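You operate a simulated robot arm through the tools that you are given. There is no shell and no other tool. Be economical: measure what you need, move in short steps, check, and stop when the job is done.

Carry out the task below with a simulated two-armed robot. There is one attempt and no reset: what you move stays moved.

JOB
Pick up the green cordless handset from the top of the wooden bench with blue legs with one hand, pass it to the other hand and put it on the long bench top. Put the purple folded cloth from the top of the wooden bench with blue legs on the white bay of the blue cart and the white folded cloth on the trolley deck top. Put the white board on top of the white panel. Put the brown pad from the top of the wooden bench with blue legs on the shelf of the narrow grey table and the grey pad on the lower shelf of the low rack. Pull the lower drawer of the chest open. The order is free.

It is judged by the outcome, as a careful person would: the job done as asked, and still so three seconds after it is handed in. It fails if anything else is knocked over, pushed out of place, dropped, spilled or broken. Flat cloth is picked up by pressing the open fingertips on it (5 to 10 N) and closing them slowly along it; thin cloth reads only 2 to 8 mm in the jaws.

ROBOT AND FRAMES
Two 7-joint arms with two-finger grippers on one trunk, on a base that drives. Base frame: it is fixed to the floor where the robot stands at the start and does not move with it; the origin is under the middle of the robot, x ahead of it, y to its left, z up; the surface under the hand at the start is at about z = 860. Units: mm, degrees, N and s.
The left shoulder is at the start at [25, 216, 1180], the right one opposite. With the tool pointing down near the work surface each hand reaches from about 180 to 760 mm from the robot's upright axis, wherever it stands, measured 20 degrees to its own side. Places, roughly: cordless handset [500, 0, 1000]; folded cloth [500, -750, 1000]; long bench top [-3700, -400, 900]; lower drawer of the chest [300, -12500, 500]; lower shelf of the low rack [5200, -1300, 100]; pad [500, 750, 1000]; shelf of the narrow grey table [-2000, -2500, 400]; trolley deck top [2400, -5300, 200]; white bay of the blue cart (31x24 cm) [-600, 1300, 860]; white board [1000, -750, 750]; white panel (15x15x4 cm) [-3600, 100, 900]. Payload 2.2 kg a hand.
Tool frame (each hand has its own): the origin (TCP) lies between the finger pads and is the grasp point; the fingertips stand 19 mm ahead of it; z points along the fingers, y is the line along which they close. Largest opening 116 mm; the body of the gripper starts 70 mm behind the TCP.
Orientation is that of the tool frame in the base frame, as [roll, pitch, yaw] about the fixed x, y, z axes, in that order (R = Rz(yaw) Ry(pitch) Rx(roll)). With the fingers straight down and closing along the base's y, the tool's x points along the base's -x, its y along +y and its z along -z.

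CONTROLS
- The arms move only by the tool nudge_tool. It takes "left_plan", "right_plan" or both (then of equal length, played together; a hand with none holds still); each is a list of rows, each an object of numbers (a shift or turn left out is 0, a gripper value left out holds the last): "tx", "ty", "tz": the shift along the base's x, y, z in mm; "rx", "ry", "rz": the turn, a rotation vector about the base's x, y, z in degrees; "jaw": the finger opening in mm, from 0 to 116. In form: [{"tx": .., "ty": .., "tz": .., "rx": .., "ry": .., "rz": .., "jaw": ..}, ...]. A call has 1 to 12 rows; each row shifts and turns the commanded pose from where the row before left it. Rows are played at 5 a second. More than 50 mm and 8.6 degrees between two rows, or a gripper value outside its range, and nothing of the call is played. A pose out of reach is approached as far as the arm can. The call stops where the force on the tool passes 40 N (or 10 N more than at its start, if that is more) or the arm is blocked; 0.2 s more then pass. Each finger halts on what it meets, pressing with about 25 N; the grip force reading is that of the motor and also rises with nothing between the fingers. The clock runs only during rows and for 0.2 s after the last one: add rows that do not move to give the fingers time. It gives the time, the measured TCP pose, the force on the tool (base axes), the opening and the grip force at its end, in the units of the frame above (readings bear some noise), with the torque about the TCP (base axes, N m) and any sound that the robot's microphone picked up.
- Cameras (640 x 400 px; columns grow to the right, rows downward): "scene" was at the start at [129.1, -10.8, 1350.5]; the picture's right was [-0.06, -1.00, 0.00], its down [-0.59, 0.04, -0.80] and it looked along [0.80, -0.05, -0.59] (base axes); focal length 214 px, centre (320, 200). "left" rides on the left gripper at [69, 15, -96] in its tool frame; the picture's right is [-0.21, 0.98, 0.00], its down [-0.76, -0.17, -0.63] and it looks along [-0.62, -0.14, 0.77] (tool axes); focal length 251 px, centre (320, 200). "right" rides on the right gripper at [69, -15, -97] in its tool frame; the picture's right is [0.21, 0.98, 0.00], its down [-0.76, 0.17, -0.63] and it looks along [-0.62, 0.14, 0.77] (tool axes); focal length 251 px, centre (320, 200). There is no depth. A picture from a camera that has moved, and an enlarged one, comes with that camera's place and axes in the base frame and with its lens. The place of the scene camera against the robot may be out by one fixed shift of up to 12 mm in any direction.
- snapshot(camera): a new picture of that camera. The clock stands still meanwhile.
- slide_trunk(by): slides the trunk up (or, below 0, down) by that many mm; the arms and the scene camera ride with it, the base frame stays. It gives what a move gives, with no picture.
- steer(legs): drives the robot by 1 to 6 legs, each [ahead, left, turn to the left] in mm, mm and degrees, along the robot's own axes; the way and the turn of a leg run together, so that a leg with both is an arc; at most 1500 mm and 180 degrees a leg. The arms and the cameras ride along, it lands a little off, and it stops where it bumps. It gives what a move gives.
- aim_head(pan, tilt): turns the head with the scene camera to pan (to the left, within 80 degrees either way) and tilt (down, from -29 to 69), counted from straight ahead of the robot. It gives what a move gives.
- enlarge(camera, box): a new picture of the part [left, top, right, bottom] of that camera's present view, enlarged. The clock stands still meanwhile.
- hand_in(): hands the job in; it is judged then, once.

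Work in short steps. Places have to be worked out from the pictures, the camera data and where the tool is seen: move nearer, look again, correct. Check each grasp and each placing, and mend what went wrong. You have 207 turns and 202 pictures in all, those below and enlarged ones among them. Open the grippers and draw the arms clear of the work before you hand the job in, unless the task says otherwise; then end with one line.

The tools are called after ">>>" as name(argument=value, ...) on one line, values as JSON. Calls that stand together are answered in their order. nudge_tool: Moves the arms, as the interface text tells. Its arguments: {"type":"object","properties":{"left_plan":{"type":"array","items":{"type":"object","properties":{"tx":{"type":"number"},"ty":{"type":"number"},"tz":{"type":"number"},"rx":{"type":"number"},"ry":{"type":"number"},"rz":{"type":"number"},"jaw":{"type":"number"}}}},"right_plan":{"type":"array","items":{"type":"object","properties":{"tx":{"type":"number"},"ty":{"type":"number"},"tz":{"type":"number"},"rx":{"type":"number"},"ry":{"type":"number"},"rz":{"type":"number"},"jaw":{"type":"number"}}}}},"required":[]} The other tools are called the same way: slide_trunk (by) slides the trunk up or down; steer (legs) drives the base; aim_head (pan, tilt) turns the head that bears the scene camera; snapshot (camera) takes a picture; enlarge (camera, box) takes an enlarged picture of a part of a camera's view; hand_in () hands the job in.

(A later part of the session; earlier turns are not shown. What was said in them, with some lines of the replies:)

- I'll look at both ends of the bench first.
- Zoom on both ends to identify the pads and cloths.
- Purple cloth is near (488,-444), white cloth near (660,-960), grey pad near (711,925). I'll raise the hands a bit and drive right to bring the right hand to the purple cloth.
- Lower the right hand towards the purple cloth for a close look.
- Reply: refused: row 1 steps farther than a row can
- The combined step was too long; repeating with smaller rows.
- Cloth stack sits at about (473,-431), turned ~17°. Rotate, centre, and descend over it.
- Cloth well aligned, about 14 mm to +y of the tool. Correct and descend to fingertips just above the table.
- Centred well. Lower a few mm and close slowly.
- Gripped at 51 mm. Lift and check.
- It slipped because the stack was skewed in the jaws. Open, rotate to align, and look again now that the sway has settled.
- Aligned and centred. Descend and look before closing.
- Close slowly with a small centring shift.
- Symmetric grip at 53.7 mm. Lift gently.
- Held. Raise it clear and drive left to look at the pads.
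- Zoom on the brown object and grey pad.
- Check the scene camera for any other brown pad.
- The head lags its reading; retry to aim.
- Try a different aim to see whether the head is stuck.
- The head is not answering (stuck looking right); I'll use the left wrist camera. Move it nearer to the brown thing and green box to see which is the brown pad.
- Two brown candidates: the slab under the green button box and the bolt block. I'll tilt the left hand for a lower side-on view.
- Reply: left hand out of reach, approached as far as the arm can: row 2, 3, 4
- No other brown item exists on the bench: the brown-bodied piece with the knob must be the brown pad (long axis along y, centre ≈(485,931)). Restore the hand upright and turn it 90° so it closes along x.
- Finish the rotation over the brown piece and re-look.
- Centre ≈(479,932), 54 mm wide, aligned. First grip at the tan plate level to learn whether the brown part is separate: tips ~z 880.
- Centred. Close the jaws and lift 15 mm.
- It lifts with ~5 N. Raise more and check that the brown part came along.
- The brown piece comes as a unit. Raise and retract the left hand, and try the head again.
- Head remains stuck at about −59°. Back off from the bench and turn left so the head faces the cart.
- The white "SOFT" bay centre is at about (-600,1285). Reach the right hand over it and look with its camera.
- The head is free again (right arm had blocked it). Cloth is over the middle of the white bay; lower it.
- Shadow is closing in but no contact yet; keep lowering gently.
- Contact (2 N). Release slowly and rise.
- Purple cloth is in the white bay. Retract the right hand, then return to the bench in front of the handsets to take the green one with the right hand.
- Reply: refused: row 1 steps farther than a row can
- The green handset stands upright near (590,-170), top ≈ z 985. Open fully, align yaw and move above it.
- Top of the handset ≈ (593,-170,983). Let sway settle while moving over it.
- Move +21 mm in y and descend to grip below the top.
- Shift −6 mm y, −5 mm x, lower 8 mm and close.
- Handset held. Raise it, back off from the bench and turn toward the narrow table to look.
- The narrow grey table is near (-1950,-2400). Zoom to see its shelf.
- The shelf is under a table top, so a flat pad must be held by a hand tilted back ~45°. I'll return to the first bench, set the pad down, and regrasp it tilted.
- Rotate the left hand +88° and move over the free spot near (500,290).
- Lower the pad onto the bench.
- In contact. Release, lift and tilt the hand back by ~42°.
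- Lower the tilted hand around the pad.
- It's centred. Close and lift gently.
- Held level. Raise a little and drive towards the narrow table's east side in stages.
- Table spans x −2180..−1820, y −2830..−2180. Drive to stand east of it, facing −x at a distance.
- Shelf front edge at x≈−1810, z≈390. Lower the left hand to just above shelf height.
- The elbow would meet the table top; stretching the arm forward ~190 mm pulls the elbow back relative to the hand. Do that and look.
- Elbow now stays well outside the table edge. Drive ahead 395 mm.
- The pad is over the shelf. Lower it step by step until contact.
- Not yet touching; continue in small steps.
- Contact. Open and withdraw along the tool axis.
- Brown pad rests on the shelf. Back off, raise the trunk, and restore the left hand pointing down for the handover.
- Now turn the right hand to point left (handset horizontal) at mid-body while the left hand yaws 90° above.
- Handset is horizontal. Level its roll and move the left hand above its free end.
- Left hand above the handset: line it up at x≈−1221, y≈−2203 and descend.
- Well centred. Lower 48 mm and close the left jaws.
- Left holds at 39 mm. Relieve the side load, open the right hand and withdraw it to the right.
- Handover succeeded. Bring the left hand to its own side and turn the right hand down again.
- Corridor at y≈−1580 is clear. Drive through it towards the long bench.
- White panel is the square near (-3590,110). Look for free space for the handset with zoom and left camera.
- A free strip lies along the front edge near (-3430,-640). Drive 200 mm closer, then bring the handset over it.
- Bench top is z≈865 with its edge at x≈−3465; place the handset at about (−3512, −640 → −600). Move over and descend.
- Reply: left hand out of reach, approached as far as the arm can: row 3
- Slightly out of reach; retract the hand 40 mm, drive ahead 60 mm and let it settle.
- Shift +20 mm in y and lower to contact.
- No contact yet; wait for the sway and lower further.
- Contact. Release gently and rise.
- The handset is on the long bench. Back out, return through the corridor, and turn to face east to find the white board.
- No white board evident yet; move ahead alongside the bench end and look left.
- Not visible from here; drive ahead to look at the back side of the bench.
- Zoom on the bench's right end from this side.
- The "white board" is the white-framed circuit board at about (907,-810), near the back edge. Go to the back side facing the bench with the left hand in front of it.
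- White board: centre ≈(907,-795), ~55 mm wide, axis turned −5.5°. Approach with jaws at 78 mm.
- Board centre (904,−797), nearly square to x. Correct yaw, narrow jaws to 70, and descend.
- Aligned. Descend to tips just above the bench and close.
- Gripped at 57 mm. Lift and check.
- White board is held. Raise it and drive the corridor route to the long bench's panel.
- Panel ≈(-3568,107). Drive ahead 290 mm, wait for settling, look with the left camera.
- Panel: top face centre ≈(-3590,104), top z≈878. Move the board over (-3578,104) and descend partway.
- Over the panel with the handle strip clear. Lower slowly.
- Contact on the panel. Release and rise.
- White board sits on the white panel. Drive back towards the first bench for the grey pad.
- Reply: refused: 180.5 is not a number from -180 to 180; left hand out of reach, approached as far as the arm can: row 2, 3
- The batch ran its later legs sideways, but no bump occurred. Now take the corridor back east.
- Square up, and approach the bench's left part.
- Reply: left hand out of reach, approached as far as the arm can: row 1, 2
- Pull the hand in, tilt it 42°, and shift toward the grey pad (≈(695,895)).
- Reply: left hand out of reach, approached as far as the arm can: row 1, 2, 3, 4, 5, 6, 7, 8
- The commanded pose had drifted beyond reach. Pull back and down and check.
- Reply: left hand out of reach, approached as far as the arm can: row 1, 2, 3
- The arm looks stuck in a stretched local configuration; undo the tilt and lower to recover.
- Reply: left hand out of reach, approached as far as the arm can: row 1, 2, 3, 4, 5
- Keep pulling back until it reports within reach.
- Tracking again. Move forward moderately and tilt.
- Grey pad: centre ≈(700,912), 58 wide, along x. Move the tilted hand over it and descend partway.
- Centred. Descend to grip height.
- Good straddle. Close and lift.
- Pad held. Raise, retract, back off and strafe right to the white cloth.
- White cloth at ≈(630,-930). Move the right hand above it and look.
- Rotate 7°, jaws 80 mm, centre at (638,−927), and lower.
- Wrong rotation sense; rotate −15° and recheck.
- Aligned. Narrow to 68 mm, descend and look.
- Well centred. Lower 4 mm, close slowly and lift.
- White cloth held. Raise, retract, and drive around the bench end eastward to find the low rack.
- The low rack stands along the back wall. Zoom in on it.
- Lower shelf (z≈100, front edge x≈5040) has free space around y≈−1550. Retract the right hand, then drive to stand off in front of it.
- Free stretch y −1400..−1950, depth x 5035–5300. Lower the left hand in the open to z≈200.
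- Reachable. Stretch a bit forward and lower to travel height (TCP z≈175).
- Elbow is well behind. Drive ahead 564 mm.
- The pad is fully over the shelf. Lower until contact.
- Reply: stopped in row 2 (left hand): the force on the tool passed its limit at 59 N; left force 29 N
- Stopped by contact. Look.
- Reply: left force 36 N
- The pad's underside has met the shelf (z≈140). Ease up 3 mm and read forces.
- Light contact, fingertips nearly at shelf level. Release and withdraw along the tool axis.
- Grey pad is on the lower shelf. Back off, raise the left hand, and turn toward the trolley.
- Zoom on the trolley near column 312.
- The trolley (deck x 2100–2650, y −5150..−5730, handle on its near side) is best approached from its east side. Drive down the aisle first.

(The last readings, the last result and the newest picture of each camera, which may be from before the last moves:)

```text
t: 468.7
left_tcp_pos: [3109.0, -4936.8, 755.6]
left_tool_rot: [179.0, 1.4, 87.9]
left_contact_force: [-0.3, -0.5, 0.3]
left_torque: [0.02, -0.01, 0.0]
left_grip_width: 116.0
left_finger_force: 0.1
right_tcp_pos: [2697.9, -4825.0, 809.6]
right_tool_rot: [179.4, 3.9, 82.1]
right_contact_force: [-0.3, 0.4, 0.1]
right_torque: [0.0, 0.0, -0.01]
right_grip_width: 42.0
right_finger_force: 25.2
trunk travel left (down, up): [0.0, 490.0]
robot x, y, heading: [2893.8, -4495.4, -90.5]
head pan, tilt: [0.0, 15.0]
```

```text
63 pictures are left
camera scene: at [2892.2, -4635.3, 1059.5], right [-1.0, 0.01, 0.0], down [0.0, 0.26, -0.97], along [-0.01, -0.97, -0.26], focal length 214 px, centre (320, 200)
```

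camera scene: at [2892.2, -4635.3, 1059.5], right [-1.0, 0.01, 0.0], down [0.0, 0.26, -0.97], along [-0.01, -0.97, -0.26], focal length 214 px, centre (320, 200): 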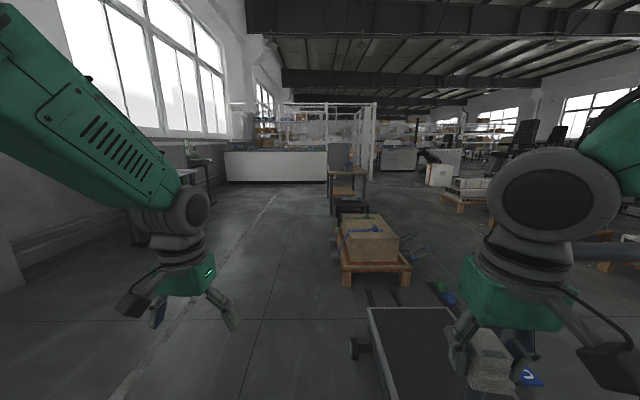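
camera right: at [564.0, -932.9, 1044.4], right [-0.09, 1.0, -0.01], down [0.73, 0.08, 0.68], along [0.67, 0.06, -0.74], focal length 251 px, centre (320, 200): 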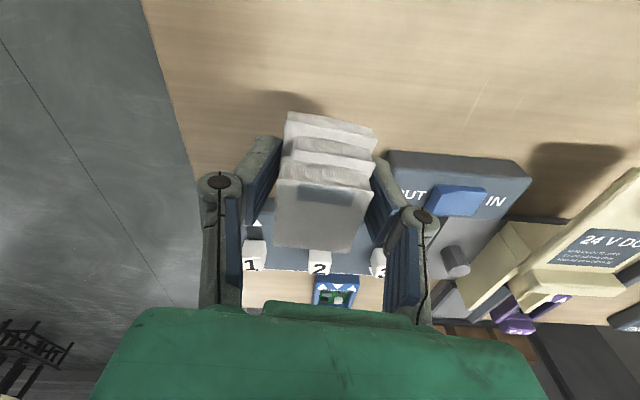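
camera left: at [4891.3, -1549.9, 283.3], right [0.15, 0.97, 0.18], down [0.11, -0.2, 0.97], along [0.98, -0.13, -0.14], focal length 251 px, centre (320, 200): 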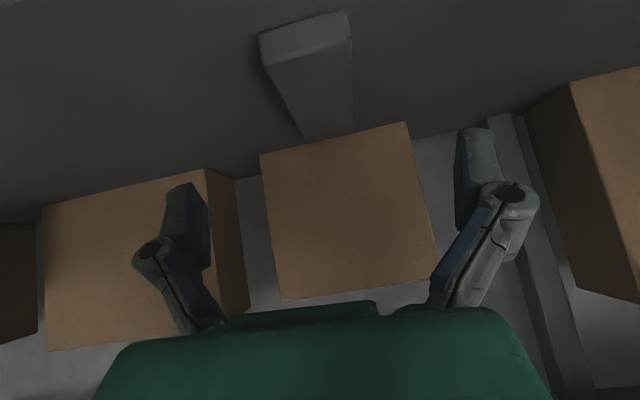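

Deck spans x 2175–2630, y −5576..−5150. Go alongside and turn to face it.

>>> steer(legs=[[0, 190, 0], [1050, 0, 0], [0, 0, -89.5]])

>>> aim_head(pan=-10, tilt=45)

>>> snapshot(camera="scene")

```text
t: 479.2
left_tcp_pos: [2642.9, -5781.6, 754.8]
left_tool_rot: [179.1, 1.4, -1.4]
left_contact_force: [0.4, 0.6, 0.9]
left_torque: [0.03, 0.02, 0.0]
left_grip_width: 116.1
left_finger_force: 0.1
right_tcp_pos: [2752.4, -5367.1, 808.8]
right_tool_rot: [179.4, 3.8, -7.3]
right_contact_force: [0.1, 0.3, -1.1]
right_torque: [-0.02, -0.01, -0.02]
right_grip_width: 41.7
right_finger_force: 25.3
trunk travel left (down, up): [0.0, 490.0]
robot x, y, heading: [3082.6, -5561.9, -180.0]
head pan, tilt: [0.0, 15.0]
```

```text
t: 480.1
left_tcp_pos: [2644.2, -5781.3, 755.9]
left_tool_rot: [179.1, 1.7, -1.4]
left_contact_force: [0.5, 0.7, -0.4]
left_torque: [-0.02, -0.01, -0.03]
left_grip_width: 116.0
left_finger_force: 0.0
right_tcp_pos: [2752.6, -5368.1, 807.2]
right_tool_rot: [179.4, 3.6, -7.3]
right_contact_force: [0.4, -0.2, 0.1]
right_torque: [-0.01, -0.02, 0.02]
right_grip_width: 41.8
right_finger_force: 24.7
trunk travel left (down, up): [0.0, 490.0]
robot x, y, heading: [3086.4, -5563.6, -179.7]
head pan, tilt: [-10.0, 45.0]
```

```text
62 pictures are left
camera scene: at [2959.7, -5554.9, 1012.8], right [0.17, 0.99, 0.0], down [0.7, -0.12, -0.71], along [-0.7, 0.12, -0.71], focal length 214 px, centre (320, 200)
```

scene: 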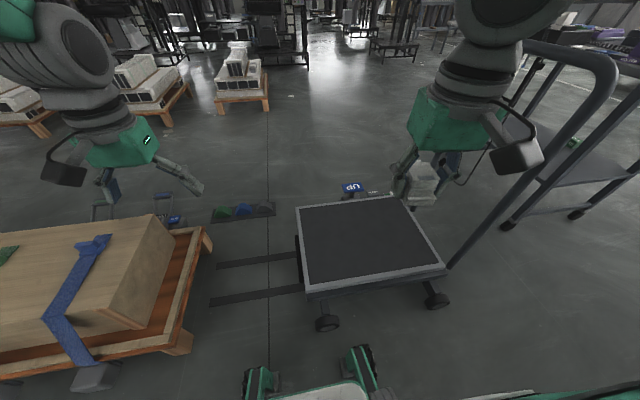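

Deck centre ≈(2455,−5290). Move the cloth over (2550,−5340) and lower.

>>> nudge_tool(right_plan=[{"tx": -45, "ty": 10}, {"tx": -45, "ty": 10}, {"tx": -45, "ty": 8}, {"tx": -45}, {"tx": -20}, {"tz": -46}, {"tz": -46}, {"tz": -46}, {"tz": -46}, {"tz": -46}, {"tz": -46}, {"tz": -46}])

>>> snapshot(camera="right")

>>> snapshot(camera="scene")

```text
t: 482.7
left_tcp_pos: [2643.7, -5782.7, 756.1]
left_tool_rot: [179.2, 1.5, -1.3]
left_contact_force: [-0.5, 0.1, 0.0]
left_torque: [0.0, -0.02, -0.01]
left_grip_width: 116.2
left_finger_force: 0.0
right_tcp_pos: [2550.9, -5339.1, 486.8]
right_tool_rot: [179.3, 3.9, -7.3]
right_contact_force: [-0.5, 0.2, 0.0]
right_torque: [0.01, -0.01, -0.01]
right_grip_width: 41.3
right_finger_force: 25.1
trunk travel left (down, up): [0.0, 490.0]
robot x, y, heading: [3084.7, -5562.9, -179.8]
head pan, tilt: [-10.0, 45.0]
```

```text
61 pictures are left
camera right: at [2628.0, -5333.1, 579.4], right [0.09, -1.0, 0.0], down [-0.73, -0.07, 0.68], along [-0.68, -0.06, -0.73], focal length 251 px, centre (320, 200)
```

right: 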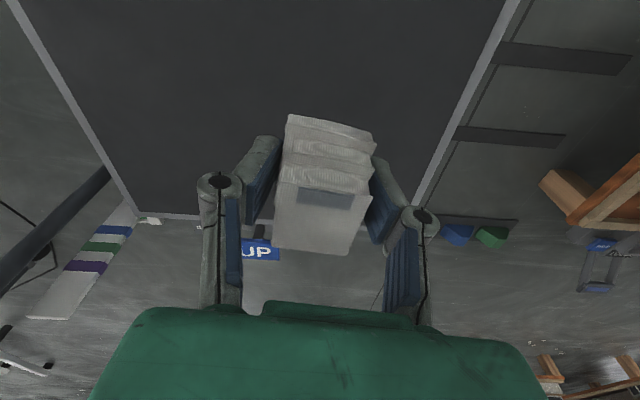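

```text
60 pictures are left
camera scene: at [2957.6, -5555.1, 1012.4], right [0.17, 0.99, 0.0], down [0.7, -0.12, -0.7], along [-0.69, 0.12, -0.71], focal length 214 px, centre (320, 200)
```

scene: 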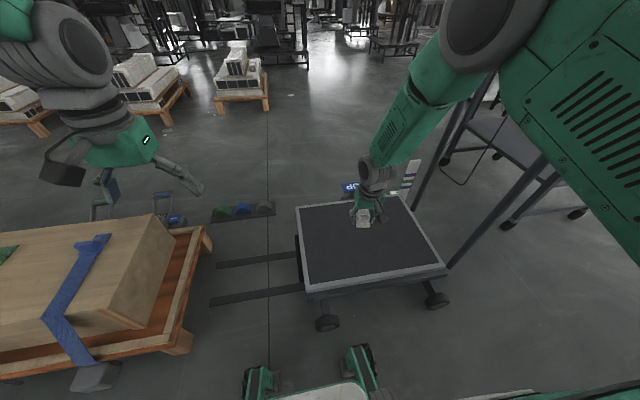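

Over the deck. Lower further in steps.

>>> nudge_tool(right_plan=[{"tz": -46}, {"tz": -46}, {"tz": -46}, {"tz": -30}, {}])

>>> snapshot(camera="right")

```text
t: 483.9
left_tcp_pos: [2644.6, -5781.7, 756.9]
left_tool_rot: [179.1, 1.5, -1.4]
left_contact_force: [0.4, -0.2, -0.4]
left_torque: [-0.01, -0.01, 0.0]
left_grip_width: 115.9
left_finger_force: 0.0
right_tcp_pos: [2551.8, -5337.7, 319.9]
right_tool_rot: [179.4, 3.9, -7.3]
right_contact_force: [-0.8, -0.1, -0.7]
right_torque: [0.01, 0.03, 0.01]
right_grip_width: 41.5
right_finger_force: 25.5
trunk travel left (down, up): [0.0, 490.0]
robot x, y, heading: [3082.8, -5566.3, -179.9]
head pan, tilt: [-10.0, 45.0]
```

```text
59 pictures are left
camera right: at [2628.5, -5331.2, 411.4], right [0.09, -1.0, 0.0], down [-0.73, -0.07, 0.68], along [-0.68, -0.06, -0.73], focal length 251 px, centre (320, 200)
```

right: 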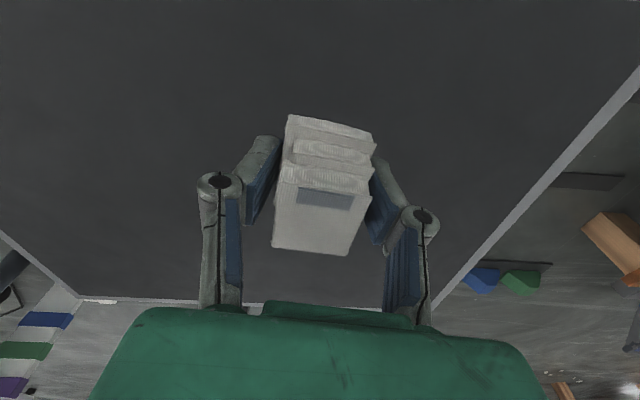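

Deck height ≈245. Continue carefully.

>>> nudge_tool(right_plan=[{"tz": -30}, {"tz": -12}, {"tz": -5}, {"tz": -4}, {"tz": -4}, {}])

```text
t: 485.3
left_tcp_pos: [2645.0, -5782.3, 757.2]
left_tool_rot: [179.1, 1.7, -1.3]
left_contact_force: [0.0, 0.4, -0.6]
left_torque: [0.0, 0.04, 0.0]
left_grip_width: 116.2
left_finger_force: 0.0
right_tcp_pos: [2552.8, -5341.1, 265.2]
right_tool_rot: [179.6, 4.1, -7.2]
right_contact_force: [4.1, 0.5, 11.9]
right_torque: [0.23, -0.39, -0.01]
right_grip_width: 41.7
right_finger_force: 25.2
trunk travel left (down, up): [0.0, 490.0]
robot x, y, heading: [3083.2, -5562.9, -179.9]
head pan, tilt: [-10.0, 45.0]
```

Contact at 265. Release and rise.

>>> nudge_tool(right_plan=[{"jaw": 50}, {"jaw": 65}, {"jaw": 85}, {"jaw": 100}, {"tz": 40}, {"tz": 46}, {"tz": 46}, {"tz": 46}, {"tz": 46}, {"tz": 46}, {"tz": 46}])

>>> snapshot(camera="right")

```text
t: 487.7
left_tcp_pos: [2644.7, -5781.3, 756.6]
left_tool_rot: [179.1, 1.6, -1.4]
left_contact_force: [0.0, -0.9, 0.4]
left_torque: [0.01, 0.01, 0.01]
left_grip_width: 116.4
left_finger_force: 0.0
right_tcp_pos: [2553.7, -5340.7, 579.7]
right_tool_rot: [179.4, 3.9, -7.2]
right_contact_force: [1.0, 1.3, -0.5]
right_torque: [-0.01, -0.02, 0.03]
right_grip_width: 99.8
right_finger_force: 0.1
trunk travel left (down, up): [0.0, 490.0]
robot x, y, heading: [3075.9, -5562.3, -180.0]
head pan, tilt: [-10.0, 45.0]
```

```text
58 pictures are left
camera right: at [2630.0, -5333.5, 672.6], right [0.09, -1.0, 0.0], down [-0.73, -0.07, 0.68], along [-0.68, -0.06, -0.73], focal length 251 px, centre (320, 200)
```

right: 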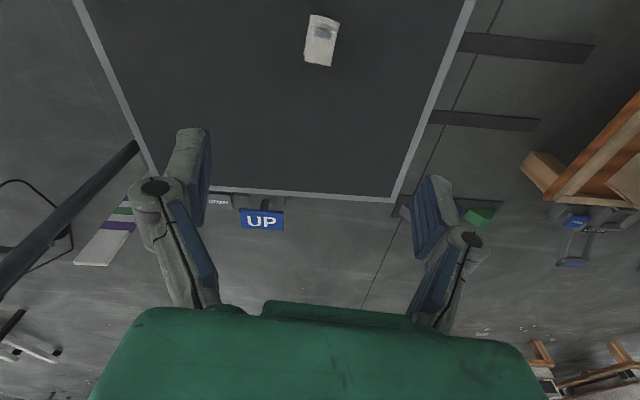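

White cloth is on the deck. Raise the hand, back away east, and turn to face south to plan the way to the chest.

>>> nudge_tool(right_plan=[{"tz": 46}, {"tz": 46}, {"tz": 46}, {"tz": 46, "tx": 10}, {"tx": 46}, {"tx": 46}, {"tx": 46}])

>>> slide_trunk(by=300)

>>> steer(legs=[[-250, 0, 0], [0, 0, 90], [900, 0, 0]])

>>> aim_head(pan=-25, tilt=12)

>>> snapshot(camera="scene")

```text
t: 489.3
left_tcp_pos: [2645.1, -5782.4, 757.7]
left_tool_rot: [179.1, 1.6, -1.5]
left_contact_force: [0.0, 0.8, 0.2]
left_torque: [-0.01, 0.02, 0.02]
left_grip_width: 116.0
left_finger_force: 0.0
right_tcp_pos: [2702.9, -5342.2, 763.4]
right_tool_rot: [179.4, 3.9, -7.1]
right_contact_force: [-0.2, 0.5, 0.1]
right_torque: [0.0, 0.02, 0.04]
right_grip_width: 100.1
right_finger_force: 0.1
trunk travel left (down, up): [0.0, 490.0]
robot x, y, heading: [3082.9, -5563.5, -180.0]
head pan, tilt: [-10.0, 45.0]
```

```text
t: 492.3
left_tcp_pos: [2644.6, -5782.5, 1056.5]
left_tool_rot: [179.1, 1.6, -1.4]
left_contact_force: [0.1, -0.2, 0.6]
left_torque: [-0.01, -0.01, -0.02]
left_grip_width: 115.8
left_finger_force: 0.0
right_tcp_pos: [2701.3, -5341.6, 1063.8]
right_tool_rot: [179.4, 3.9, -7.3]
right_contact_force: [-0.1, 0.0, 0.2]
right_torque: [0.05, 0.02, 0.01]
right_grip_width: 100.2
right_finger_force: 0.2
trunk travel left (down, up): [-300.0, 190.0]
robot x, y, heading: [3084.2, -5564.1, -180.1]
head pan, tilt: [-10.0, 45.0]
```

```text
t: 502.4
left_tcp_pos: [3582.9, -6908.5, 1056.0]
left_tool_rot: [179.1, 1.5, 90.3]
left_contact_force: [-0.2, -0.5, 0.3]
left_torque: [-0.03, 0.0, -0.03]
left_grip_width: 116.0
left_finger_force: 0.0
right_tcp_pos: [3141.6, -6864.4, 1064.0]
right_tool_rot: [179.4, 4.0, 84.2]
right_contact_force: [0.0, 0.0, -0.5]
right_torque: [0.03, -0.04, 0.03]
right_grip_width: 99.9
right_finger_force: 0.1
trunk travel left (down, up): [-300.0, 190.0]
robot x, y, heading: [3348.9, -6477.5, -88.3]
head pan, tilt: [-10.0, 45.0]
```

```text
t: 503.4
left_tcp_pos: [3583.6, -6905.9, 1056.7]
left_tool_rot: [179.1, 1.8, 90.1]
left_contact_force: [0.5, 0.3, 0.1]
left_torque: [0.01, 0.0, 0.0]
left_grip_width: 115.9
left_finger_force: 0.1
right_tcp_pos: [3140.9, -6862.0, 1064.2]
right_tool_rot: [179.4, 4.0, 84.3]
right_contact_force: [-0.5, -0.3, -0.3]
right_torque: [0.01, 0.0, 0.01]
right_grip_width: 100.3
right_finger_force: 0.0
trunk travel left (down, up): [-300.0, 190.0]
robot x, y, heading: [3352.1, -6472.6, -88.6]
head pan, tilt: [-25.0, 12.0]
```

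```text
57 pictures are left
camera scene: at [3316.6, -6609.8, 1364.3], right [-0.92, 0.4, 0.0], down [0.08, 0.19, -0.98], along [-0.39, -0.9, -0.21], focal length 214 px, centre (320, 200)
```

scene: 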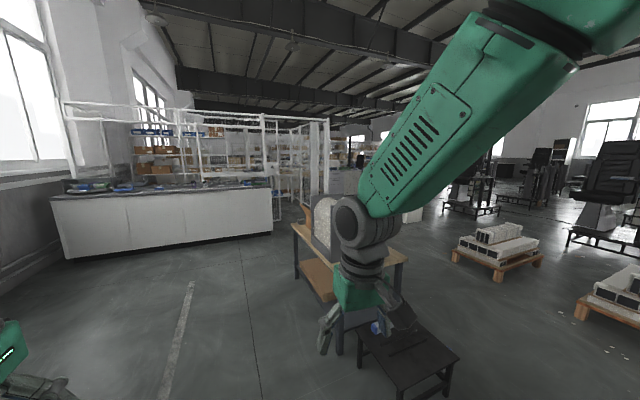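

Head south along x≈3350 to the gap before the white counter, then look west/southwest.

>>> steer(legs=[[0, 0, -1.4], [1450, 0, 0], [1350, 0, 0], [0, 0, -70]])

>>> aim_head(pan=10, tilt=12)

>>> snapshot(camera="scene")

```text
t: 520.3
left_tcp_pos: [3012.0, -9644.5, 1057.2]
left_tool_rot: [179.0, 1.7, 19.2]
left_contact_force: [-0.5, -0.5, 0.3]
left_torque: [-0.03, 0.01, 0.0]
left_grip_width: 115.8
left_finger_force: 0.0
right_tcp_pos: [2910.7, -9211.8, 1064.4]
right_tool_rot: [179.5, 4.0, 13.3]
right_contact_force: [-0.5, 0.1, 0.0]
right_torque: [0.01, 0.05, 0.04]
right_grip_width: 100.2
right_finger_force: 0.1
trunk travel left (down, up): [-300.0, 190.0]
robot x, y, heading: [3346.9, -9285.4, -159.3]
head pan, tilt: [-25.0, 12.0]
```

```text
t: 521.3
left_tcp_pos: [3012.6, -9643.6, 1057.6]
left_tool_rot: [179.1, 1.8, 19.2]
left_contact_force: [1.0, -0.4, 0.3]
left_torque: [0.01, -0.01, 0.0]
left_grip_width: 116.0
left_finger_force: 0.2
right_tcp_pos: [2912.5, -9212.0, 1065.4]
right_tool_rot: [179.4, 4.1, 13.3]
right_contact_force: [0.8, -0.4, -0.1]
right_torque: [0.01, 0.0, 0.02]
right_grip_width: 100.0
right_finger_force: 0.0
trunk travel left (down, up): [-300.0, 190.0]
robot x, y, heading: [3342.6, -9286.8, -159.0]
head pan, tilt: [10.0, 12.0]
```

```text
56 pictures are left
camera scene: at [3222.1, -9354.9, 1364.4], right [-0.51, 0.86, 0.0], down [0.18, 0.11, -0.98], along [-0.84, -0.5, -0.21], focal length 214 px, centre (320, 200)
```

scene: 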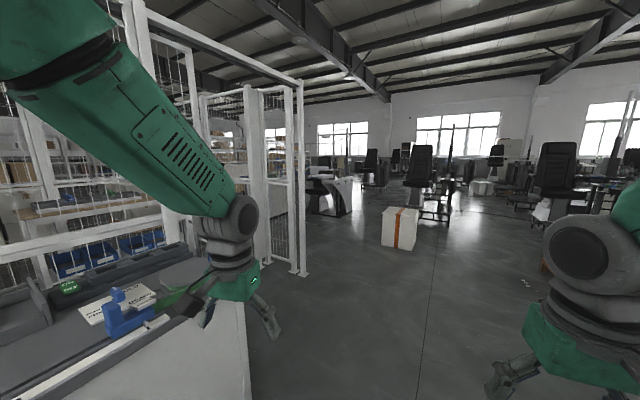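

Enclosure corner at about (1410,−10660); chest should be west of it. Drive west to x≈750 and face south.

>>> steer(legs=[[0, 0, -21], [1300, 0, 0], [1300, 0, 0], [0, 0, 90]])

>>> aim_head(pan=-5, tilt=12)

>>> snapshot(camera="scene")

```text
t: 538.9
left_tcp_pos: [950.8, -9714.3, 1057.9]
left_tool_rot: [179.1, 1.8, 87.5]
left_contact_force: [0.4, 0.2, 0.5]
left_torque: [-0.03, 0.04, 0.02]
left_grip_width: 115.9
left_finger_force: 0.0
right_tcp_pos: [512.5, -9648.1, 1064.2]
right_tool_rot: [179.4, 4.2, 81.6]
right_contact_force: [-0.5, 0.7, -1.4]
right_torque: [-0.03, -0.01, 0.01]
right_grip_width: 99.8
right_finger_force: 0.1
trunk travel left (down, up): [-300.0, 190.0]
robot x, y, heading: [740.8, -9276.0, -91.0]
head pan, tilt: [10.0, 12.0]
```

```text
t: 539.7
left_tcp_pos: [953.2, -9711.1, 1059.6]
left_tool_rot: [179.2, 1.9, 87.5]
left_contact_force: [0.1, -0.8, 0.2]
left_torque: [0.01, -0.01, -0.02]
left_grip_width: 116.0
left_finger_force: 0.0
right_tcp_pos: [511.7, -9646.3, 1066.2]
right_tool_rot: [179.4, 4.2, 81.5]
right_contact_force: [-0.2, 1.2, 0.6]
right_torque: [0.0, 0.0, 0.01]
right_grip_width: 100.2
right_finger_force: 0.1
trunk travel left (down, up): [-300.0, 190.0]
robot x, y, heading: [743.4, -9277.0, -91.0]
head pan, tilt: [-5.0, 12.0]
```

```text
55 pictures are left
camera scene: at [730.1, -9415.6, 1364.4], right [-0.99, 0.1, 0.0], down [0.02, 0.21, -0.98], along [-0.1, -0.97, -0.21], focal length 214 px, centre (320, 200)
```

scene: 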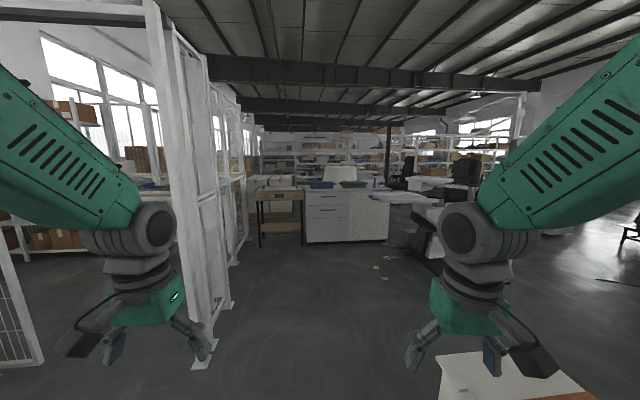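

The chest is straight ahead. Zoom on it.

>>> enlarge(camera="scene", box=[264, 160, 424, 260])

```text
4.00 times, centred on (344, 210) of scene
camera zoom: at [730.1, -9415.6, 1364.4], right [-0.99, 0.1, 0.0], down [0.02, 0.21, -0.98], along [-0.1, -0.97, -0.21], focal length 858 px, centre (224, 160)
```

zoom: 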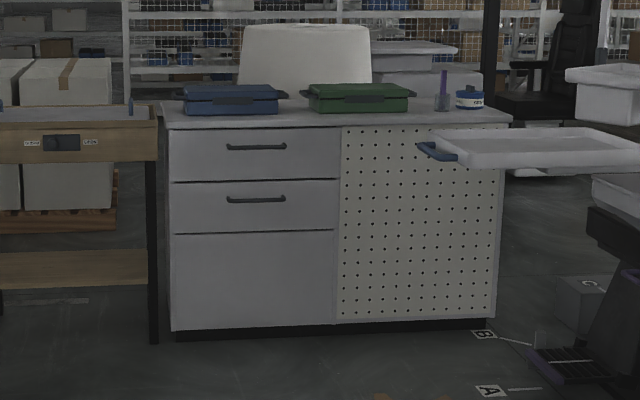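

Lower drawer's bar handle ≈(288,−12480,z 550), ~216 mm wide. Drive to a standoff in front of it.

>>> steer(legs=[[0, 0, 1], [1450, 0, 0], [0, -300, 0], [400, 0, 0]])

>>> slide_trunk(by=-300)

>>> aim_head(pan=-5, tilt=20)

>>> snapshot(camera="scene")

```text
t: 551.0
left_tcp_pos: [664.7, -11552.1, 1062.5]
left_tool_rot: [178.0, 2.1, 89.6]
left_contact_force: [-0.4, 0.0, 0.9]
left_torque: [0.01, -0.1, -0.03]
left_grip_width: 116.1
left_finger_force: 0.1
right_tcp_pos: [224.0, -11504.3, 1061.4]
right_tool_rot: [178.2, 4.0, 83.7]
right_contact_force: [-0.2, 0.2, -1.3]
right_torque: [-0.04, -0.07, 0.02]
right_grip_width: 99.9
right_finger_force: 0.1
trunk travel left (down, up): [-300.0, 190.0]
robot x, y, heading: [453.8, -11122.9, -89.1]
head pan, tilt: [-5.0, 12.0]
```

```text
t: 554.0
left_tcp_pos: [685.1, -11549.4, 759.6]
left_tool_rot: [179.3, 2.0, 89.7]
left_contact_force: [1.6, 0.6, -0.2]
left_torque: [-0.02, 0.08, -0.03]
left_grip_width: 115.6
left_finger_force: 0.2
right_tcp_pos: [245.2, -11500.7, 767.9]
right_tool_rot: [179.5, 4.4, 83.8]
right_contact_force: [0.8, -1.0, 0.0]
right_torque: [0.01, 0.05, -0.01]
right_grip_width: 100.3
right_finger_force: 0.0
trunk travel left (down, up): [0.0, 490.0]
robot x, y, heading: [460.1, -11124.8, -88.6]
head pan, tilt: [-5.0, 12.0]
```

```text
t: 554.6
left_tcp_pos: [684.5, -11550.1, 759.5]
left_tool_rot: [179.0, 2.1, 89.7]
left_contact_force: [-0.1, -0.1, -1.1]
left_torque: [0.01, 0.04, 0.01]
left_grip_width: 115.8
left_finger_force: 0.1
right_tcp_pos: [243.6, -11501.2, 768.1]
right_tool_rot: [179.4, 4.3, 83.7]
right_contact_force: [0.0, -0.3, -0.1]
right_torque: [-0.02, -0.01, -0.01]
right_grip_width: 99.9
right_finger_force: 0.0
trunk travel left (down, up): [0.0, 490.0]
robot x, y, heading: [454.9, -11121.6, -88.8]
head pan, tilt: [-5.0, 20.0]
```

```text
53 pictures are left
camera scene: at [458.2, -11263.3, 1051.5], right [-1.0, 0.06, 0.01], down [0.02, 0.34, -0.94], along [-0.06, -0.94, -0.34], focal length 214 px, centre (320, 200)
```

scene: 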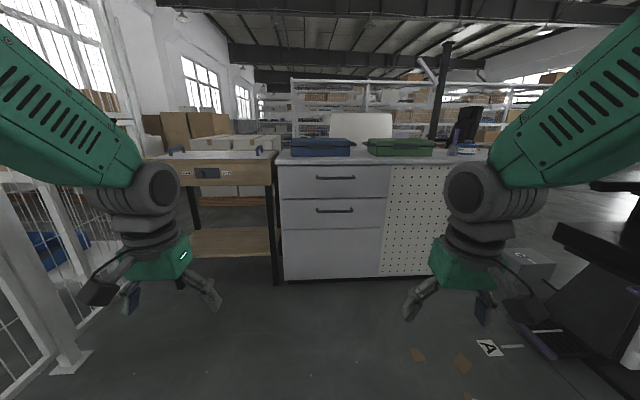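

Handle confirmed at ≈(294,−12480,538). Turn the right hand's closing axis fore-aft first while moving it forward.

>>> nudge_tool(right_plan=[{"rz": 7, "rx": 4.2, "ty": -20, "jaw": 80}, {"rz": 8.2, "ty": -20}, {"rz": 8.2, "ty": -20}, {"rz": 8.2, "ty": -20}, {"rz": 8.2, "ty": -20}, {"rz": 8.2, "ty": -20}, {"rz": 8.2, "ty": -20}, {"rz": 8.2, "ty": -20}, {"rz": 8.2, "ty": -20}, {"rz": 8.2, "ty": -20}, {"rz": 8.2, "ty": -20}, {"rz": 7.3}])

```text
t: 557.2
left_tcp_pos: [676.1, -11549.1, 761.2]
left_tool_rot: [178.6, 2.0, 89.6]
left_contact_force: [-0.6, 0.4, 0.1]
left_torque: [-0.03, 0.02, 0.02]
left_grip_width: 116.0
left_finger_force: 0.1
right_tcp_pos: [233.1, -11722.7, 765.2]
right_tool_rot: [179.0, -0.1, -179.8]
right_contact_force: [0.5, -0.1, -1.1]
right_torque: [0.01, 0.0, 0.0]
right_grip_width: 80.1
right_finger_force: 0.1
trunk travel left (down, up): [0.0, 490.0]
robot x, y, heading: [454.0, -11121.6, -88.5]
head pan, tilt: [-5.0, 20.0]
```

Now pitch the hand to point forward (−y), lowering toward handle height.

>>> nudge_tool(right_plan=[{"rx": -8.2, "tz": -18}, {"rx": -8.2, "tz": -18}, {"rx": -8.2, "tz": -18}, {"rx": -8.2, "tz": -18}, {"rx": -8.2, "tz": -18}, {"rx": -8.2, "tz": -18}, {"rx": -8.2, "tz": -18}, {"rx": -8.2, "tz": -18}, {"rx": -8.2, "tz": -18}, {"rx": -8.2, "tz": -18}, {"rx": -7, "tz": -18}, {}])

>>> snapshot(camera="right")

>>> snapshot(camera="scene")

```text
t: 559.9
left_tcp_pos: [677.4, -11550.8, 762.0]
left_tool_rot: [178.7, 2.1, 89.6]
left_contact_force: [0.2, 0.5, 0.4]
left_torque: [0.02, -0.01, -0.01]
left_grip_width: 116.0
left_finger_force: 0.0
right_tcp_pos: [234.9, -11721.5, 566.4]
right_tool_rot: [-91.7, -0.3, -180.0]
right_contact_force: [-0.4, -0.1, -0.7]
right_torque: [0.01, 0.01, 0.01]
right_grip_width: 80.0
right_finger_force: 0.0
trunk travel left (down, up): [0.0, 490.0]
robot x, y, heading: [455.1, -11123.4, -88.7]
head pan, tilt: [-5.0, 20.0]
```

```text
52 pictures are left
camera right: at [166.6, -11625.6, 585.7], right [-0.22, 0.03, -0.98], down [0.76, 0.64, -0.15], along [0.62, -0.77, -0.16], focal length 251 px, centre (320, 200)
```

right: 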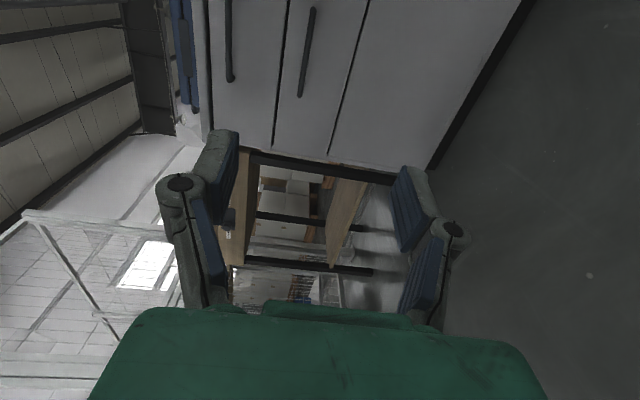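

```text
51 pictures are left
camera scene: at [449.1, -11264.4, 1051.3], right [-1.0, 0.06, 0.0], down [0.02, 0.34, -0.94], along [-0.06, -0.94, -0.35], focal length 214 px, centre (320, 200)
```

scene: 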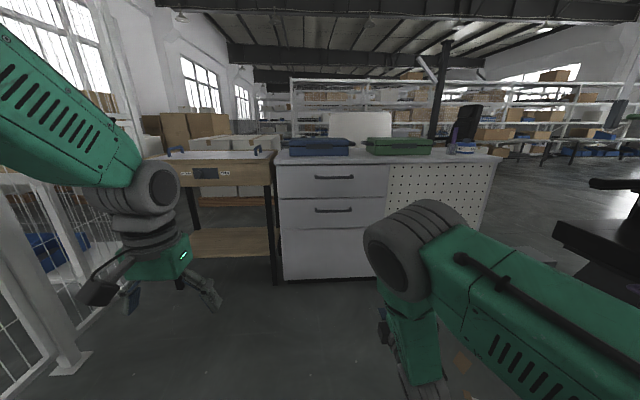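

Handle appears near x≈300. Retract the left hand for safety, shift the right hand +65 mm in x, and drive ahead 550 mm.

>>> nudge_tool(left_plan=[{"ty": 40, "tx": 10}, {"ty": 40}, {"ty": 30}], right_plan=[{"tx": 30}, {"tx": 35}, {}])

>>> steer(legs=[[0, 0, -1.3], [550, 0, 0]])

>>> nudge_tool(right_plan=[{}, {}, {}, {}, {}, {}])

>>> snapshot(camera="right")

>>> snapshot(camera="scene")

```text
t: 560.6
left_tcp_pos: [690.4, -11439.2, 761.3]
left_tool_rot: [178.9, 2.3, 89.6]
left_contact_force: [0.2, 0.3, -0.2]
left_torque: [-0.03, -0.04, -0.01]
left_grip_width: 115.7
left_finger_force: 0.1
right_tcp_pos: [304.1, -11722.7, 568.1]
right_tool_rot: [-91.9, -0.4, -180.0]
right_contact_force: [0.1, 0.3, -0.4]
right_torque: [-0.01, -0.02, -0.03]
right_grip_width: 79.9
right_finger_force: 0.1
trunk travel left (down, up): [0.0, 490.0]
robot x, y, heading: [459.8, -11127.4, -88.7]
head pan, tilt: [-5.0, 20.0]
```

```text
t: 564.1
left_tcp_pos: [676.5, -11982.5, 761.4]
left_tool_rot: [178.7, 2.1, 87.9]
left_contact_force: [0.2, 0.1, -0.2]
left_torque: [0.02, 0.02, -0.02]
left_grip_width: 116.0
left_finger_force: 0.0
right_tcp_pos: [281.2, -12253.4, 567.4]
right_tool_rot: [-91.9, -0.1, 178.3]
right_contact_force: [0.1, -0.4, 0.7]
right_torque: [-0.02, 0.03, 0.01]
right_grip_width: 79.7
right_finger_force: 0.0
trunk travel left (down, up): [0.0, 490.0]
robot x, y, heading: [453.3, -11660.8, -90.4]
head pan, tilt: [-5.0, 20.0]
```

```text
t: 565.5
left_tcp_pos: [678.3, -11980.4, 762.2]
left_tool_rot: [178.7, 2.2, 87.8]
left_contact_force: [-0.2, -0.6, 0.7]
left_torque: [0.02, 0.01, -0.01]
left_grip_width: 115.9
left_finger_force: 0.1
right_tcp_pos: [281.0, -12252.6, 567.7]
right_tool_rot: [-91.8, -0.1, 178.3]
right_contact_force: [-0.3, 0.2, 0.3]
right_torque: [-0.02, -0.01, 0.01]
right_grip_width: 80.3
right_finger_force: 0.0
trunk travel left (down, up): [0.0, 490.0]
robot x, y, heading: [454.9, -11658.7, -90.4]
head pan, tilt: [-5.0, 20.0]
```

```text
50 pictures are left
camera right: at [215.5, -12154.0, 587.2], right [-0.22, 0.04, -0.98], down [0.78, 0.61, -0.15], along [0.59, -0.79, -0.16], focal length 251 px, centre (320, 200)
```

right: 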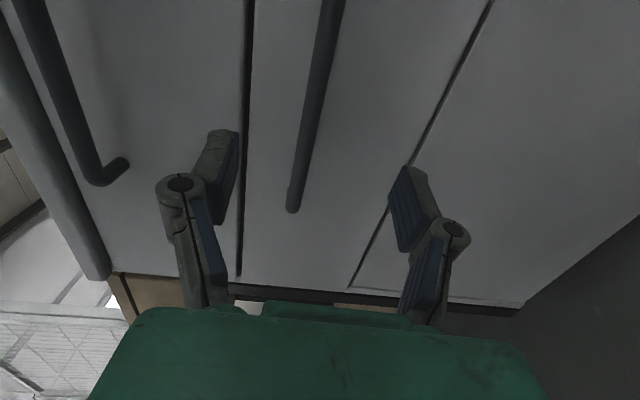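

```text
49 pictures are left
camera scene: at [444.1, -11799.7, 1051.3], right [-1.0, 0.09, 0.0], down [0.03, 0.34, -0.94], along [-0.09, -0.93, -0.35], focal length 214 px, centre (320, 200)
```

scene: 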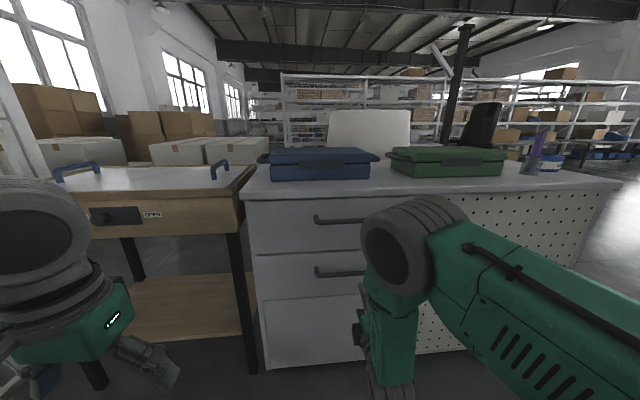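

Triangulated: bar at y≈−12382, z≈570, x 190–400. Drive 70 mm ahead, then look again.

>>> steer(legs=[[70, 0, 0]])

>>> nudge_tool(right_plan=[{"rx": 1.8}, {}, {}, {}, {}])

>>> snapshot(camera="right")

```text
t: 566.5
left_tcp_pos: [676.7, -12050.4, 762.1]
left_tool_rot: [178.8, 2.3, 87.8]
left_contact_force: [0.5, -0.1, 0.4]
left_torque: [0.01, 0.03, -0.03]
left_grip_width: 115.9
left_finger_force: 0.1
right_tcp_pos: [280.9, -12322.9, 568.0]
right_tool_rot: [-91.8, -0.2, 178.2]
right_contact_force: [-0.8, -0.6, -0.6]
right_torque: [-0.05, 0.01, 0.0]
right_grip_width: 79.7
right_finger_force: 0.1
trunk travel left (down, up): [0.0, 490.0]
robot x, y, heading: [451.2, -11731.8, -90.3]
head pan, tilt: [-5.0, 20.0]
```

```text
t: 567.7
left_tcp_pos: [676.5, -12047.4, 762.4]
left_tool_rot: [178.7, 2.4, 87.9]
left_contact_force: [0.2, -0.3, 0.0]
left_torque: [0.02, 0.01, 0.04]
left_grip_width: 115.5
left_finger_force: 0.0
right_tcp_pos: [279.7, -12320.3, 569.1]
right_tool_rot: [-93.4, -0.2, 178.2]
right_contact_force: [-0.3, 0.0, -0.3]
right_torque: [0.0, 0.02, -0.02]
right_grip_width: 79.9
right_finger_force: 0.0
trunk travel left (down, up): [0.0, 490.0]
robot x, y, heading: [455.7, -11727.2, -90.7]
head pan, tilt: [-5.0, 20.0]
```

```text
48 pictures are left
camera right: at [214.6, -12222.8, 591.4], right [-0.22, 0.07, -0.97], down [0.78, 0.62, -0.13], along [0.59, -0.78, -0.18], focal length 251 px, centre (320, 200)
```

right: 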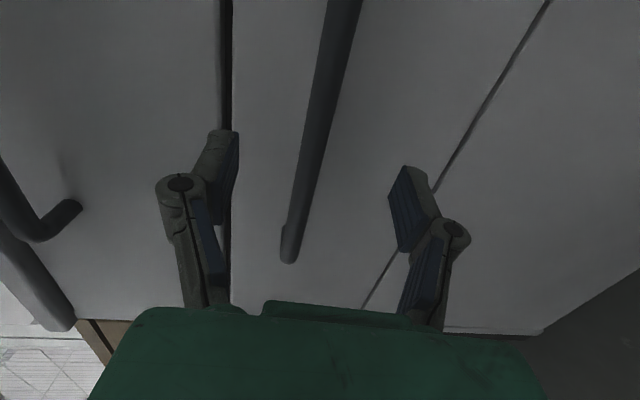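

Fix the pitch (rx −3.4) and advance 55 mm onto the bar.

>>> nudge_tool(right_plan=[{"rx": -3.4, "tz": 1}, {"ty": -20}, {"ty": -20}, {"ty": -12}, {}])

>>> snapshot(camera="right")

```text
t: 568.9
left_tcp_pos: [675.5, -12047.7, 762.3]
left_tool_rot: [178.8, 2.4, 87.9]
left_contact_force: [-0.2, 0.6, 0.2]
left_torque: [0.03, 0.02, 0.0]
left_grip_width: 116.0
left_finger_force: 0.0
right_tcp_pos: [281.4, -12370.7, 570.4]
right_tool_rot: [-90.0, -0.2, 178.3]
right_contact_force: [-0.8, 0.1, 0.7]
right_torque: [0.01, -0.01, 0.02]
right_grip_width: 80.0
right_finger_force: 0.1
trunk travel left (down, up): [0.0, 490.0]
robot x, y, heading: [451.1, -11729.9, -90.7]
head pan, tilt: [-5.0, 20.0]
```

```text
47 pictures are left
camera right: at [215.0, -12273.3, 586.2], right [-0.22, 0.01, -0.98], down [0.78, 0.61, -0.17], along [0.59, -0.79, -0.14], focal length 251 px, centre (320, 200)
```

right: 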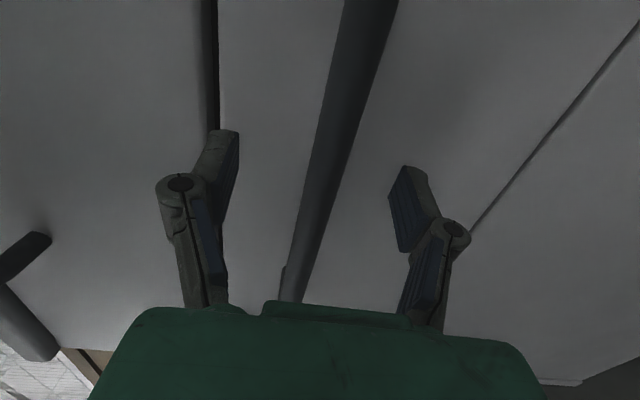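

Bar lies centred between the fingers. Advance 8 mm and close.

>>> nudge_tool(right_plan=[{"ty": -8, "tz": -3}, {"jaw": 55}, {"jaw": 40}, {"jaw": 30}, {"jaw": 22}, {"jaw": 14}, {"jaw": 6}, {"jaw": 0}, {}])

>>> snapshot(camera="right")

```text
t: 570.9
left_tcp_pos: [677.0, -12047.9, 761.6]
left_tool_rot: [178.7, 2.5, 88.0]
left_contact_force: [-0.1, -0.7, 0.0]
left_torque: [-0.01, -0.01, -0.03]
left_grip_width: 116.1
left_finger_force: 0.0
right_tcp_pos: [281.3, -12380.9, 569.1]
right_tool_rot: [-89.8, -0.1, 178.1]
right_contact_force: [-0.9, -4.4, 13.8]
right_torque: [0.12, 0.15, 0.06]
right_grip_width: 6.1
right_finger_force: 28.4
trunk travel left (down, up): [0.0, 490.0]
robot x, y, heading: [452.8, -11730.2, -90.6]
head pan, tilt: [-5.0, 20.0]
```

```text
46 pictures are left
camera right: at [215.3, -12282.5, 585.4], right [-0.22, 0.0, -0.98], down [0.78, 0.61, -0.17], along [0.59, -0.79, -0.13], focal length 251 px, centre (320, 200)
```

right: 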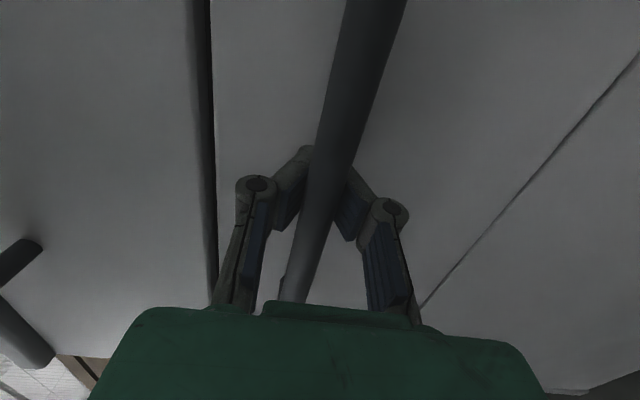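

Pull gently and see if the drawer follows.

>>> nudge_tool(right_plan=[{"ty": 10}, {"ty": 15}, {"ty": 20}, {}])

>>> snapshot(camera="right")

```text
t: 571.9
left_tcp_pos: [676.6, -12047.4, 763.8]
left_tool_rot: [178.8, 2.4, 87.7]
left_contact_force: [0.3, 0.1, 0.2]
left_torque: [-0.02, -0.02, 0.0]
left_grip_width: 116.2
left_finger_force: 0.1
right_tcp_pos: [279.9, -12334.8, 567.1]
right_tool_rot: [-90.2, 0.0, 178.2]
right_contact_force: [1.2, -0.5, 12.3]
right_torque: [0.21, 0.17, -0.09]
right_grip_width: 0.0
right_finger_force: 28.8
trunk travel left (down, up): [0.0, 490.0]
robot x, y, heading: [453.4, -11729.6, -90.3]
head pan, tilt: [-5.0, 20.0]
```

```text
45 pictures are left
camera right: at [214.5, -12235.4, 582.5], right [-0.21, 0.01, -0.98], down [0.78, 0.61, -0.16], along [0.59, -0.79, -0.14], focal length 251 px, centre (320, 200)
```

right: 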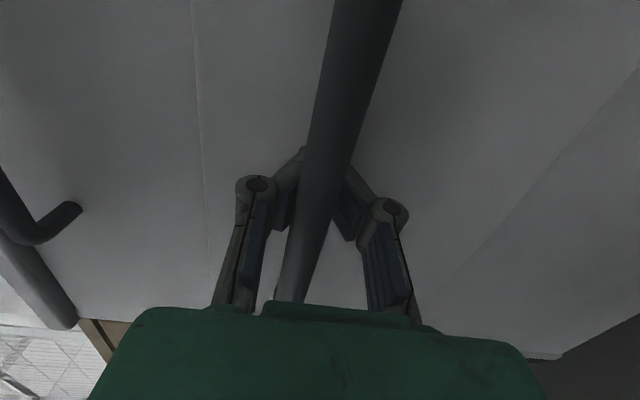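

The drawer follows. Continue pulling 180 mm.

>>> nudge_tool(right_plan=[{"ty": 25}, {"ty": 25}, {"ty": 25}, {"ty": 25}, {"ty": 25}, {"ty": 25}, {"ty": 25}, {}])

>>> aim_head(pan=-5, tilt=35)

>>> snapshot(camera="scene")

```text
t: 573.7
left_tcp_pos: [677.2, -12048.1, 763.1]
left_tool_rot: [178.7, 2.3, 87.9]
left_contact_force: [0.5, 0.0, 0.1]
left_torque: [0.04, 0.01, 0.01]
left_grip_width: 115.9
left_finger_force: 0.0
right_tcp_pos: [280.9, -12166.8, 566.3]
right_tool_rot: [-90.1, -0.1, 178.2]
right_contact_force: [-1.1, 2.0, 11.9]
right_torque: [0.22, 0.04, 0.22]
right_grip_width: 6.1
right_finger_force: 28.3
right hand out of reach, approached as far as the arm can: row 7
trunk travel left (down, up): [0.0, 490.0]
robot x, y, heading: [453.1, -11729.4, -90.6]
head pan, tilt: [-5.0, 20.0]
```

```text
t: 574.5
left_tcp_pos: [677.0, -12047.9, 763.1]
left_tool_rot: [178.7, 2.3, 87.9]
left_contact_force: [0.7, -0.5, -0.3]
left_torque: [-0.01, 0.06, 0.0]
left_grip_width: 115.9
left_finger_force: 0.1
right_tcp_pos: [281.5, -12168.7, 563.9]
right_tool_rot: [-90.1, -0.1, 178.3]
right_contact_force: [1.7, 1.5, 8.9]
right_torque: [0.21, 0.1, 0.21]
right_grip_width: 6.0
right_finger_force: 28.9
trunk travel left (down, up): [0.0, 490.0]
robot x, y, heading: [449.5, -11730.0, -90.5]
head pan, tilt: [-5.0, 35.0]
```

```text
44 pictures are left
camera scene: at [444.6, -11862.9, 1027.8], right [-1.0, 0.1, 0.0], down [0.05, 0.57, -0.82], along [-0.08, -0.81, -0.57], focal length 214 px, centre (320, 200)
```

scene: 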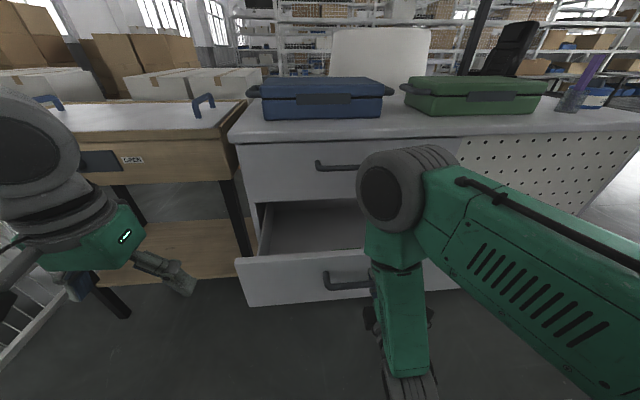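

The lower drawer is open ~215 mm. Pull 70 mm more with the base, then open the fingers.

>>> steer(legs=[[-70, 0, 0]])

>>> nudge_tool(right_plan=[{}, {"jaw": 20}, {"jaw": 45}, {"jaw": 75}, {"jaw": 85}, {}])

>>> snapshot(camera="right")

>>> snapshot(camera="scene")

```text
t: 575.5
left_tcp_pos: [676.7, -11977.5, 762.5]
left_tool_rot: [178.8, 2.4, 87.9]
left_contact_force: [0.0, 0.4, -0.5]
left_torque: [0.0, 0.0, 0.04]
left_grip_width: 115.8
left_finger_force: 0.1
right_tcp_pos: [281.4, -12099.4, 566.2]
right_tool_rot: [-90.1, -0.1, 178.3]
right_contact_force: [-3.9, 0.5, 8.8]
right_torque: [0.14, 0.06, 0.02]
right_grip_width: 5.9
right_finger_force: 28.3
trunk travel left (down, up): [0.0, 490.0]
robot x, y, heading: [453.8, -11661.9, -90.6]
head pan, tilt: [-5.0, 35.0]
```

```text
t: 576.9
left_tcp_pos: [677.5, -11976.5, 763.1]
left_tool_rot: [178.7, 2.5, 88.0]
left_contact_force: [-0.1, 0.1, -0.5]
left_torque: [-0.02, 0.0, 0.01]
left_grip_width: 115.8
left_finger_force: 0.1
right_tcp_pos: [281.3, -12098.2, 566.0]
right_tool_rot: [-90.1, -0.2, 178.2]
right_contact_force: [-0.7, -0.3, 0.4]
right_torque: [0.0, 0.03, -0.01]
right_grip_width: 85.0
right_finger_force: 0.1
trunk travel left (down, up): [0.0, 490.0]
robot x, y, heading: [452.0, -11656.0, -90.2]
head pan, tilt: [-5.0, 35.0]
```

```text
43 pictures are left
camera right: at [215.8, -11999.6, 582.6], right [-0.22, 0.01, -0.98], down [0.78, 0.61, -0.17], along [0.59, -0.79, -0.14], focal length 251 px, centre (320, 200)
```

right: 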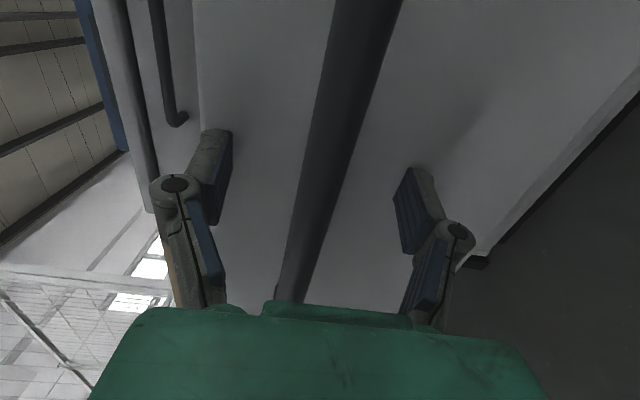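

```text
42 pictures are left
camera scene: at [444.7, -11794.0, 1027.5], right [-1.0, 0.09, 0.0], down [0.05, 0.57, -0.82], along [-0.08, -0.81, -0.58], focal length 214 px, centre (320, 200)
```

scene: 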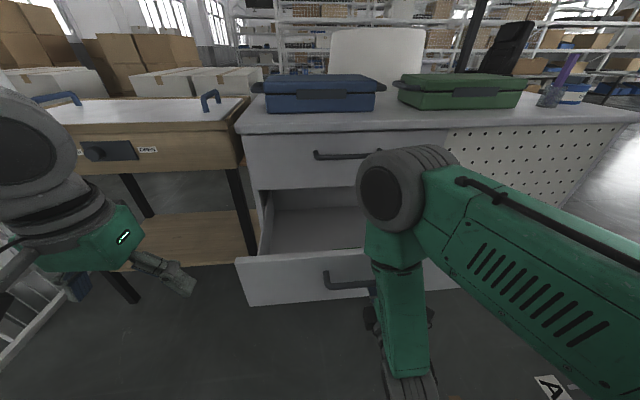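

Fingers clear of the bar. Back straight out and verify.

>>> steer(legs=[[-500, 0, 0]])

>>> snapshot(camera="scene")

```text
t: 579.9
left_tcp_pos: [681.7, -11473.6, 763.6]
left_tool_rot: [178.7, 2.5, 87.8]
left_contact_force: [0.3, -0.2, -0.3]
left_torque: [0.0, 0.01, 0.0]
left_grip_width: 115.9
left_finger_force: 0.1
right_tcp_pos: [284.5, -11593.3, 566.3]
right_tool_rot: [-89.9, -0.1, 177.9]
right_contact_force: [-0.8, 0.1, -0.3]
right_torque: [0.0, -0.02, 0.01]
right_grip_width: 85.0
right_finger_force: 0.0
trunk travel left (down, up): [0.0, 490.0]
robot x, y, heading: [456.2, -11155.0, -90.7]
head pan, tilt: [-5.0, 35.0]
```

```text
41 pictures are left
camera scene: at [448.8, -11289.6, 1027.6], right [-1.0, 0.1, 0.0], down [0.05, 0.57, -0.82], along [-0.08, -0.81, -0.58], focal length 214 px, centre (320, 200)
```

scene: 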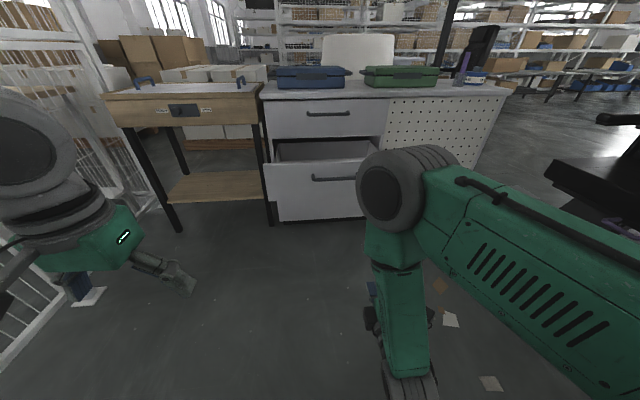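

The lower drawer stands open, every item has been placed, and both grippers are open and clear. Handing in.

>>> hand_in()

```text
The job is handed in.
```

The job is handed in, with everything done as asked; the one judgement call was the brown pad. I took it to be the brown-bodied block with a wooden top and a knob, since nothing else on the bench fit the description.
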